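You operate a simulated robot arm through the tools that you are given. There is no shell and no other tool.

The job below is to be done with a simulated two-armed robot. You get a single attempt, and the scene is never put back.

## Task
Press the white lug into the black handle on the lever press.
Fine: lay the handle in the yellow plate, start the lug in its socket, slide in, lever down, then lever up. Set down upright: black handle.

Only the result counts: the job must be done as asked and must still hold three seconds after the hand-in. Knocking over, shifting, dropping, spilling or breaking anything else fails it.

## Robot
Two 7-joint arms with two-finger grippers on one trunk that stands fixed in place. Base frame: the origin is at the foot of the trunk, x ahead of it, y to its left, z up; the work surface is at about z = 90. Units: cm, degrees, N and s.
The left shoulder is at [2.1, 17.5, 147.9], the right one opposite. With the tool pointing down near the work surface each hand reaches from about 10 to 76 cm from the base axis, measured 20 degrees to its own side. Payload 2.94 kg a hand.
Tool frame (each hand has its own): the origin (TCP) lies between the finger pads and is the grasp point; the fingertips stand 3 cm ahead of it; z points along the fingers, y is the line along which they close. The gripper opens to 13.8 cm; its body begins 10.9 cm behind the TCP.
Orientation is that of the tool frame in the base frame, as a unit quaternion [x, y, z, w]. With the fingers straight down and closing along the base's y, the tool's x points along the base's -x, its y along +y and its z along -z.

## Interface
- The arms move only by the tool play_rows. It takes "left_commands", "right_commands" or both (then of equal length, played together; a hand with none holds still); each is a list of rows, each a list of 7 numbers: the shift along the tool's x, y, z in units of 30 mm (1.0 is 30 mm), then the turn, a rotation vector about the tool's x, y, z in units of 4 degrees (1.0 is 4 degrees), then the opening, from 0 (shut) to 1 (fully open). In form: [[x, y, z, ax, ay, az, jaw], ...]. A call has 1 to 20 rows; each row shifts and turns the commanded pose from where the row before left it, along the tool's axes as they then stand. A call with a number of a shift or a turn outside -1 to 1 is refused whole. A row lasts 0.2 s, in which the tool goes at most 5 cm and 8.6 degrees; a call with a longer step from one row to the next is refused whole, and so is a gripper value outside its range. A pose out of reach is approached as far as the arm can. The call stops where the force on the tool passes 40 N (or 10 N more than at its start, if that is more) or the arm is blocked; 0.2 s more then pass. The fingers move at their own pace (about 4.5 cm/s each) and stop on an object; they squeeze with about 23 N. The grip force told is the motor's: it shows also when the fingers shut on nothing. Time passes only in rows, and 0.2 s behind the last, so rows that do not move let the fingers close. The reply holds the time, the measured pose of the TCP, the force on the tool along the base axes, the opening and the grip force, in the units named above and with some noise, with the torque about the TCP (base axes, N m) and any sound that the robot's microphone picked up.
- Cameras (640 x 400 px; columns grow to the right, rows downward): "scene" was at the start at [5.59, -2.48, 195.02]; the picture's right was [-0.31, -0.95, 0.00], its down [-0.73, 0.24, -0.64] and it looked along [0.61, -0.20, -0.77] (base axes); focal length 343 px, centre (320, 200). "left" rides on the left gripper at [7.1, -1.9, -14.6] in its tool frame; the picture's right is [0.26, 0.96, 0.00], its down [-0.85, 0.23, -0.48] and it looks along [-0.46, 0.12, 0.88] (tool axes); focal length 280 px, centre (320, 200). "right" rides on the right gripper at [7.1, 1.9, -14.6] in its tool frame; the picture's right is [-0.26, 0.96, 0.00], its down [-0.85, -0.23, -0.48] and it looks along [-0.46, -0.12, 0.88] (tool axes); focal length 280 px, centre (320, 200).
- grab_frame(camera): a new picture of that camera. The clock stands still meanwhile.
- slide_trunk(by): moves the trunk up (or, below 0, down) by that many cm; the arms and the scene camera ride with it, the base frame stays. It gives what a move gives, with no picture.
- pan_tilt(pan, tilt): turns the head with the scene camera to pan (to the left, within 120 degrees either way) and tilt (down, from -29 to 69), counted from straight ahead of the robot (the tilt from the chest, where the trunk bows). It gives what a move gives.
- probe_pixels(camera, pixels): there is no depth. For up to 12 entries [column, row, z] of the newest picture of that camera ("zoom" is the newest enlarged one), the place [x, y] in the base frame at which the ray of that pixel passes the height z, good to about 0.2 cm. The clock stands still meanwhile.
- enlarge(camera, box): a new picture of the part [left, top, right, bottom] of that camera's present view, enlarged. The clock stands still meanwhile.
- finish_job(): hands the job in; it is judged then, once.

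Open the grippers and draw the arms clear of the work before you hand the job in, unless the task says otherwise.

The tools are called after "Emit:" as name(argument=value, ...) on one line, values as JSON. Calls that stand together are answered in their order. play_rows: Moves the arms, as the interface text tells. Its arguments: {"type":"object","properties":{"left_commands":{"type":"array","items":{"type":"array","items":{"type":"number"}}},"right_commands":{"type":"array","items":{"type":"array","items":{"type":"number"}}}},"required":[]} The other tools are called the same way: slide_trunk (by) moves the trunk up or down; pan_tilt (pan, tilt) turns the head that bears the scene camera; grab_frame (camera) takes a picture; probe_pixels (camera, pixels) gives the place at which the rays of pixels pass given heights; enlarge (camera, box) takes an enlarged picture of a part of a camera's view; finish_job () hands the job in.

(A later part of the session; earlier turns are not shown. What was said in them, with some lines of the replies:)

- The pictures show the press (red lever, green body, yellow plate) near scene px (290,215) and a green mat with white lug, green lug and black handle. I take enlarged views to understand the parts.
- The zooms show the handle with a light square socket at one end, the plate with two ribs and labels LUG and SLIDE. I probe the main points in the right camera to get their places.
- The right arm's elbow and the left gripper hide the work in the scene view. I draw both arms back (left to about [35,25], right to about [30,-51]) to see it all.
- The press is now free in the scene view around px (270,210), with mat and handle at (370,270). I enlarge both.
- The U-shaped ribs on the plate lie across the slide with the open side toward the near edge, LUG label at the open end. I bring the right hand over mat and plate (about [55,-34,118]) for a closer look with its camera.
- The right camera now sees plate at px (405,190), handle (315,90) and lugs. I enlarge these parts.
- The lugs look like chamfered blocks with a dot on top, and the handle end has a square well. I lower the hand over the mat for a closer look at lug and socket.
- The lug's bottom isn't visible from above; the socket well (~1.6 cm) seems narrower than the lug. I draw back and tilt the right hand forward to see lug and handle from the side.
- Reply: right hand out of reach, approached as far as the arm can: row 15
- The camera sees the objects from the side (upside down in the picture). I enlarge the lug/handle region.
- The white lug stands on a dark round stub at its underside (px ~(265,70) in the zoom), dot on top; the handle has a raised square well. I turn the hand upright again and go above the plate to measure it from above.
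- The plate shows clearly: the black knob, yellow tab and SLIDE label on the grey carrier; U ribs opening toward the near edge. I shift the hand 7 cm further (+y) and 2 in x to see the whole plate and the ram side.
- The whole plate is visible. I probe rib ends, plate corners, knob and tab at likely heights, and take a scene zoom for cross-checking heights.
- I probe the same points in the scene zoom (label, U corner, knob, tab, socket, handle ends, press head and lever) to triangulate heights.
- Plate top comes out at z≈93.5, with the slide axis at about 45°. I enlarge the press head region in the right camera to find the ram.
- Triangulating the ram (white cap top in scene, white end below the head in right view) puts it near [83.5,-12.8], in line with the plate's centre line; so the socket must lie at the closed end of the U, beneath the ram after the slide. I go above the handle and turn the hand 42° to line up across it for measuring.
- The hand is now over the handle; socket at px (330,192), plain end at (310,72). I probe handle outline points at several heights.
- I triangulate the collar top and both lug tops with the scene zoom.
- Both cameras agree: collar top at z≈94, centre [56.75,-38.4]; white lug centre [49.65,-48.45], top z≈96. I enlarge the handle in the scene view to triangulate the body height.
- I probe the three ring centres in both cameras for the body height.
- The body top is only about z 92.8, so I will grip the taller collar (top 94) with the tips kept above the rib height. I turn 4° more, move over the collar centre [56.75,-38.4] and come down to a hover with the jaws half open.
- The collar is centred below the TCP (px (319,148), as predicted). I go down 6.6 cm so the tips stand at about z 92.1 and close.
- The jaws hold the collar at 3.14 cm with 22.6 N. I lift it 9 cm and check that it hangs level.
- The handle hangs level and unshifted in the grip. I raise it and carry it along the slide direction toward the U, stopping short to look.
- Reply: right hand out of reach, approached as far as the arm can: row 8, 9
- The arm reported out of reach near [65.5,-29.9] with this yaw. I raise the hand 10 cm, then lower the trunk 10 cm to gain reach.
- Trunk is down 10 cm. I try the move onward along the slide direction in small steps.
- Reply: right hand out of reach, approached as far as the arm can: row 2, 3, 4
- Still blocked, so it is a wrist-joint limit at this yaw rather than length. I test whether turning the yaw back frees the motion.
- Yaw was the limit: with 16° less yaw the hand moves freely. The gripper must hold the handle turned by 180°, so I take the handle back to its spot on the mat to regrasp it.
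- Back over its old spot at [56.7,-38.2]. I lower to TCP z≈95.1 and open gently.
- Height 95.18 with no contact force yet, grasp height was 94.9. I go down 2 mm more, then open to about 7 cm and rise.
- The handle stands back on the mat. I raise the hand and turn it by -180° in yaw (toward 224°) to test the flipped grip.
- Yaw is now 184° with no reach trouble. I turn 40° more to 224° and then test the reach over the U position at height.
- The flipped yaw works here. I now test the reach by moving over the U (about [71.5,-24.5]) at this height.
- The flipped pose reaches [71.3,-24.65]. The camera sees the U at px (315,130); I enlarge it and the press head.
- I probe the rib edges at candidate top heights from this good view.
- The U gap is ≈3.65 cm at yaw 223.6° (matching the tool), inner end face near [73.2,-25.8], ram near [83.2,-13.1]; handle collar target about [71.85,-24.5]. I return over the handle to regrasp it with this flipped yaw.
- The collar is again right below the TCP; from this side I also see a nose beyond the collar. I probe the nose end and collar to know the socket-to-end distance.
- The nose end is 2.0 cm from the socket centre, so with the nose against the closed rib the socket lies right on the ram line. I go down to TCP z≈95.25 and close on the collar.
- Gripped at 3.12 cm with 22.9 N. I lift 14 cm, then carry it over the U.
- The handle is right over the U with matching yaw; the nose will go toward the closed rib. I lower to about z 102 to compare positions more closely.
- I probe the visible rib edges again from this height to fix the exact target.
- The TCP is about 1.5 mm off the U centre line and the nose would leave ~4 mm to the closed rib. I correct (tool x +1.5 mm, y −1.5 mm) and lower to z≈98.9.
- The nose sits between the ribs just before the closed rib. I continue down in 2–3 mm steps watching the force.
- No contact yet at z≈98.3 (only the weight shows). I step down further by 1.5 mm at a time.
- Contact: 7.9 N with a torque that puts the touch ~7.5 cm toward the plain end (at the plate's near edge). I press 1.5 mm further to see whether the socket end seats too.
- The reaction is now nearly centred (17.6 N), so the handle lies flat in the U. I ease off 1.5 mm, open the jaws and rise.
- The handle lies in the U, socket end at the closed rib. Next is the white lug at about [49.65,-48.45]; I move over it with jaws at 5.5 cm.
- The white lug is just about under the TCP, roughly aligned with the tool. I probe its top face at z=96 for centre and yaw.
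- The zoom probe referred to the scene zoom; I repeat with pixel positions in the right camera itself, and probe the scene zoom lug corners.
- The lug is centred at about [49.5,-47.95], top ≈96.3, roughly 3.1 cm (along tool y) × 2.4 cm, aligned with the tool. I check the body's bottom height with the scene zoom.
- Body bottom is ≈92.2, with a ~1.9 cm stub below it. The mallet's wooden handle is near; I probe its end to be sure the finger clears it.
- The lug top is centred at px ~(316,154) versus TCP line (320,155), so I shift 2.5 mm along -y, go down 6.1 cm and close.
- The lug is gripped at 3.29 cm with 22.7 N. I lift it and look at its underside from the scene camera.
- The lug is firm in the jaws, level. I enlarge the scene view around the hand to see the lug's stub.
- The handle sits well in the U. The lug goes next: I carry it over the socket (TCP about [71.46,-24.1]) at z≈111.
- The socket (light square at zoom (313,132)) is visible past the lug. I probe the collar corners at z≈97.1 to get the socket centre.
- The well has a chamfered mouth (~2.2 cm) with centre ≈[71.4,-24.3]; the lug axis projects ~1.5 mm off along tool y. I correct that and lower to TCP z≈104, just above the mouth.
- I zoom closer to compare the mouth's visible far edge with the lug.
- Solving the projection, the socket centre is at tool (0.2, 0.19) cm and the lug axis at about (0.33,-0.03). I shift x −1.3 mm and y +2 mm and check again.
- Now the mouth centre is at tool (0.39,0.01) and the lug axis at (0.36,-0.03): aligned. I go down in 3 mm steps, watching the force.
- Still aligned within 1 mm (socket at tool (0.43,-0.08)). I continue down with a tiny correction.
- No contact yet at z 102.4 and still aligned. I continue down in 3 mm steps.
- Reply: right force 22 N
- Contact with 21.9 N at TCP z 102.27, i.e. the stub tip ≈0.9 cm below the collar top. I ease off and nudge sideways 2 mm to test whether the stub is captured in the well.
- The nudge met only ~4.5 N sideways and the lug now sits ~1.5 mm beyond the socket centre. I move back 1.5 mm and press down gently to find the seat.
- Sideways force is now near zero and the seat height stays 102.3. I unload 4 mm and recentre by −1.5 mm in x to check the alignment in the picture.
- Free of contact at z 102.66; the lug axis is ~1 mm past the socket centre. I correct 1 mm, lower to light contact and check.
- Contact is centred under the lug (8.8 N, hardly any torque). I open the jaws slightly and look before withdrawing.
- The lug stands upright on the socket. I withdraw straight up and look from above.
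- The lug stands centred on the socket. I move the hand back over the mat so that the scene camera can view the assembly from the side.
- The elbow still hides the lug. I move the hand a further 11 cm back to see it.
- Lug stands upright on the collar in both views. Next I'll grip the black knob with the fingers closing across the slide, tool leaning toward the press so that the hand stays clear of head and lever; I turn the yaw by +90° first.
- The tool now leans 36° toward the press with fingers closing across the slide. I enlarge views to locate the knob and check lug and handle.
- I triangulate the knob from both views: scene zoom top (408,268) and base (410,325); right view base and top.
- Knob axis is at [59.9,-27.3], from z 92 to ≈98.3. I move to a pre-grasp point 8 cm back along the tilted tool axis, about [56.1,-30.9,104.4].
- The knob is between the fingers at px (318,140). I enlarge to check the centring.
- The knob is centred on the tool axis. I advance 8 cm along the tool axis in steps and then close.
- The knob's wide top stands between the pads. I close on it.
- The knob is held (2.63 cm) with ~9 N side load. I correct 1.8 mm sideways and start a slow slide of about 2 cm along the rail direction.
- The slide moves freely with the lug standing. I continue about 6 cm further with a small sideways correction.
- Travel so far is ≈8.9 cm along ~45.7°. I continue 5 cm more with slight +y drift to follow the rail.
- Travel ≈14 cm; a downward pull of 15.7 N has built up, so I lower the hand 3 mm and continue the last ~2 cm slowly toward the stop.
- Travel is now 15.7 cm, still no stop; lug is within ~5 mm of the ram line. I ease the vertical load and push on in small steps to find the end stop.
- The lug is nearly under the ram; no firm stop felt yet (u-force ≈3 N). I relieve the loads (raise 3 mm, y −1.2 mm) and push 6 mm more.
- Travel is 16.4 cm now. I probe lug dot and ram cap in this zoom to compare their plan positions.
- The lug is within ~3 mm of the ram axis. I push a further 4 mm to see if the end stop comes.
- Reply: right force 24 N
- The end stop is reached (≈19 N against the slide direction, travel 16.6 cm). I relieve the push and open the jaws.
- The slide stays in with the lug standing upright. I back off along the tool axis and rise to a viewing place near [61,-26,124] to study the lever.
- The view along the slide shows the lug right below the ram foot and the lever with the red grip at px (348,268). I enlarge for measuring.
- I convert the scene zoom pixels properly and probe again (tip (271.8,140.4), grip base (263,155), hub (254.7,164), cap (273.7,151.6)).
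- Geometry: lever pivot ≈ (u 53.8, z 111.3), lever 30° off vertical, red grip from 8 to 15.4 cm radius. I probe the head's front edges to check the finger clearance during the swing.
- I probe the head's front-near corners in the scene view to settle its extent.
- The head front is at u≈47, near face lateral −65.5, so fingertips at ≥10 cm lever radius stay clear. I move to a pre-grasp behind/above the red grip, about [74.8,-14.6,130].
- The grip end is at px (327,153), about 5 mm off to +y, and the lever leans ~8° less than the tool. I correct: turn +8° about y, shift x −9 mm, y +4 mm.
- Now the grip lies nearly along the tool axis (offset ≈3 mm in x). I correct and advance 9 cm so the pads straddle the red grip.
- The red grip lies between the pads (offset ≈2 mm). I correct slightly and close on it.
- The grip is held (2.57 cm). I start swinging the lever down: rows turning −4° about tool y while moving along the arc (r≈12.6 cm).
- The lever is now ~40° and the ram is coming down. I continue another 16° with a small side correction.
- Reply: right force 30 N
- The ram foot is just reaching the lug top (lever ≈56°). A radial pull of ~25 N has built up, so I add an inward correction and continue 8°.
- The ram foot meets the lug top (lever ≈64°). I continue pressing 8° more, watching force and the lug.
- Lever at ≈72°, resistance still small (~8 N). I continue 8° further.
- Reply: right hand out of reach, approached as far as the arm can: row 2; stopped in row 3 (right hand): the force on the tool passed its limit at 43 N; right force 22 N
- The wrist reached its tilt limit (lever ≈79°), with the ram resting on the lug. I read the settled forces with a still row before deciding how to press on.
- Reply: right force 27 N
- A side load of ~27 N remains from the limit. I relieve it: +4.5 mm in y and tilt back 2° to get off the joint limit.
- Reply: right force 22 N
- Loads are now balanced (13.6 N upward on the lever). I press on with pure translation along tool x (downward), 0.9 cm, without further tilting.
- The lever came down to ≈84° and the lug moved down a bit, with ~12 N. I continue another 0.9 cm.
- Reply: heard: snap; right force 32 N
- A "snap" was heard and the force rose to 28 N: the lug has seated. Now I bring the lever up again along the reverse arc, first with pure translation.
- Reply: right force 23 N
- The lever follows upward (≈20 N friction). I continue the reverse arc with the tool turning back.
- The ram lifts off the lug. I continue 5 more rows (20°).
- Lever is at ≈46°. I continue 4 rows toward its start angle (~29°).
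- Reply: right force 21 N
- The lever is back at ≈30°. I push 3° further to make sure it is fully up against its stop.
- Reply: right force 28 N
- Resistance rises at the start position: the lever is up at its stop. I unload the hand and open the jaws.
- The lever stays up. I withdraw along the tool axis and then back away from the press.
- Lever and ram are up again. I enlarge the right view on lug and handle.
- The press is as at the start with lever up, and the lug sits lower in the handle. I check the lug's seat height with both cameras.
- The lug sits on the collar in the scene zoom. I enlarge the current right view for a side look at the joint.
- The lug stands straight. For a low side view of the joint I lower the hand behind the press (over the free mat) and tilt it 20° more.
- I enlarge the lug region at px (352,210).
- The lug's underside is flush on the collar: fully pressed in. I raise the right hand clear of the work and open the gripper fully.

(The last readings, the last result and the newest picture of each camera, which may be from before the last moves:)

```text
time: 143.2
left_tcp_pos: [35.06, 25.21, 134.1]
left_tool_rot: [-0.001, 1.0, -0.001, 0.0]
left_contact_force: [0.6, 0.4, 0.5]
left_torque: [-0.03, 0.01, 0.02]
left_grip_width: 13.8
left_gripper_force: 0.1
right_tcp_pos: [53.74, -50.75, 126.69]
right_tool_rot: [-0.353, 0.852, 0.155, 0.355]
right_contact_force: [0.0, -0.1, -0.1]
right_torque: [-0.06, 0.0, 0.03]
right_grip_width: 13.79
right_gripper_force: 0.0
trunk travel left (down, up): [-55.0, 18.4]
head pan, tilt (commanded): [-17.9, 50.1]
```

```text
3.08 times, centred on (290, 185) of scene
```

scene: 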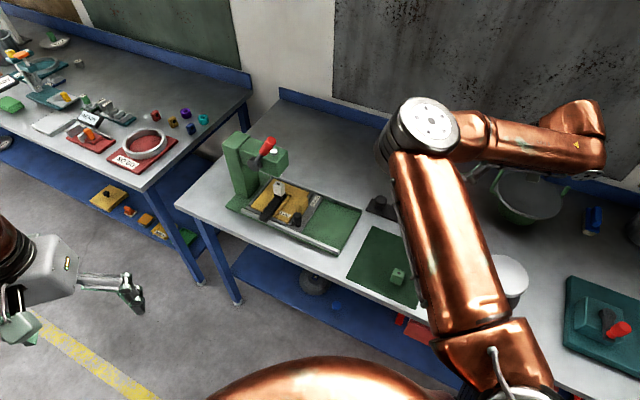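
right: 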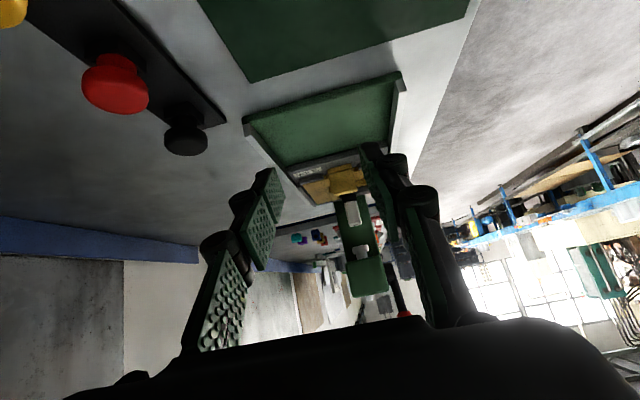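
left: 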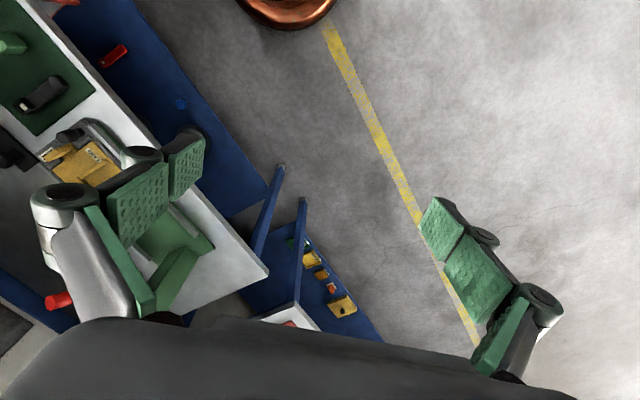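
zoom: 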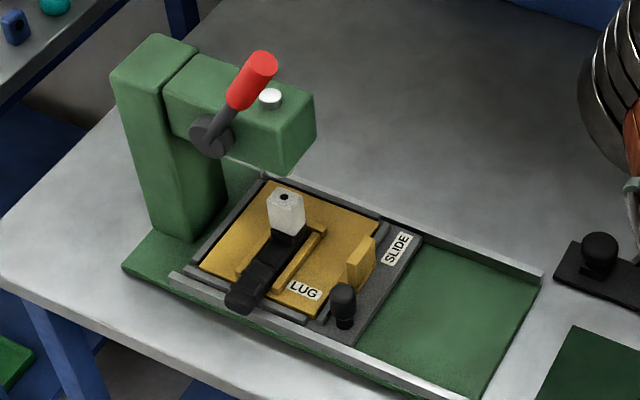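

The assembly stands in the plate, slide in, lever up. I raise the right arm a bit more and take a last look at the rest of the bench.

Emit:
play_rows(right_commands=[[0.1, -0.2, -0.8, 0, 0.8, 0, 1], [0.1, -0.2, -0.8, 0, 0.8, 0, 1], [0.1, -0.2, -0.8, 0, 0.8, 0, 1], [0.1, -0.2, -0.8, 0, 0.8, 0, 1], [0, 0, 0, 0, 0, 0, 1]])

Emit:
grab_frame(camera="right")

Emit:
grab_frame(camera="scene")

```text
time: 144.4
left_tcp_pos: [35.11, 25.16, 134.06]
left_tool_rot: [-0.001, 1.0, 0.0, 0.0]
left_contact_force: [0.5, 0.3, -0.1]
left_torque: [0.02, 0.02, 0.02]
left_grip_width: 13.79
left_gripper_force: 0.0
right_tcp_pos: [50.7, -57.82, 133.06]
right_tool_rot: [-0.369, 0.886, 0.114, 0.258]
right_contact_force: [0.7, 0.0, -0.7]
right_torque: [-0.01, 0.03, 0.01]
right_grip_width: 13.81
right_gripper_force: 0.1
trunk travel left (down, up): [-55.0, 18.4]
head pan, tilt (commanded): [-17.9, 50.1]
```

```text
taken
```

right: 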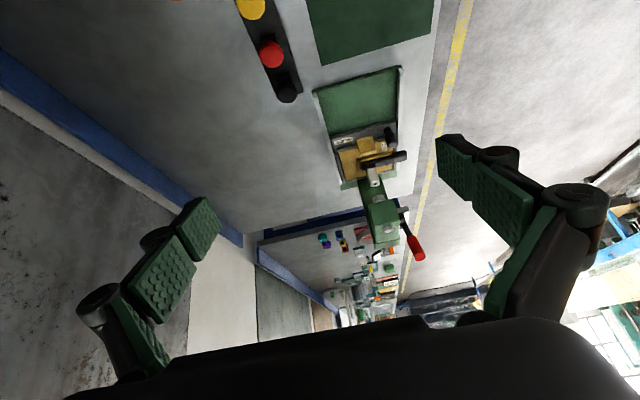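

```text
taken
```

scene: 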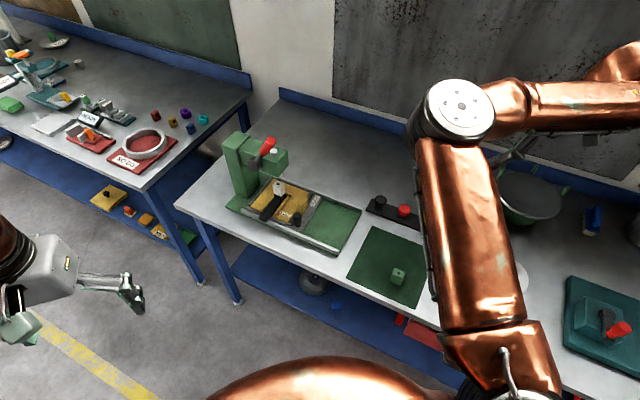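

All views agree: the white lug is seated flush in the handle. The handle lies upright in the plate, the slide is in, the lever is up, both grippers are open and the arms are clear. I hand the job in.

Emit:
finish_job()

```text
The job is handed in.
```

The white lug is pressed into the black handle, and I've handed the job in. I have no verdict back from the judging.

- **Press:** with the handle in the yellow plate, the lug started in its socket and the slide pushed to its stop, I brought the lever down. There was a snap, then the lever met firm resistance. A close side view afterwards showed the lug flush on the collar around the socket.
- **Lever:** it is back up where it started, and the ram is clear of the lug.
- **Handle:** it lies flat in the plate, lug upward. I took "set down upright" to mean this, so I didn't take it out of the press or pull the slide back out.
- **Rest of the bench:** I saw nothing knocked or shifted. The right arm hid the mallet from the scene camera in the last pictures, so I didn't check it again at the end.
- **Arms:** both grippers are open and clear of the work. The trunk is 10 cm lower than at the start because I needed the reach.

I set the handle back on the mat once to grip it the other way round, because the right wrist couldn't turn far enough at the plate with the first grip.
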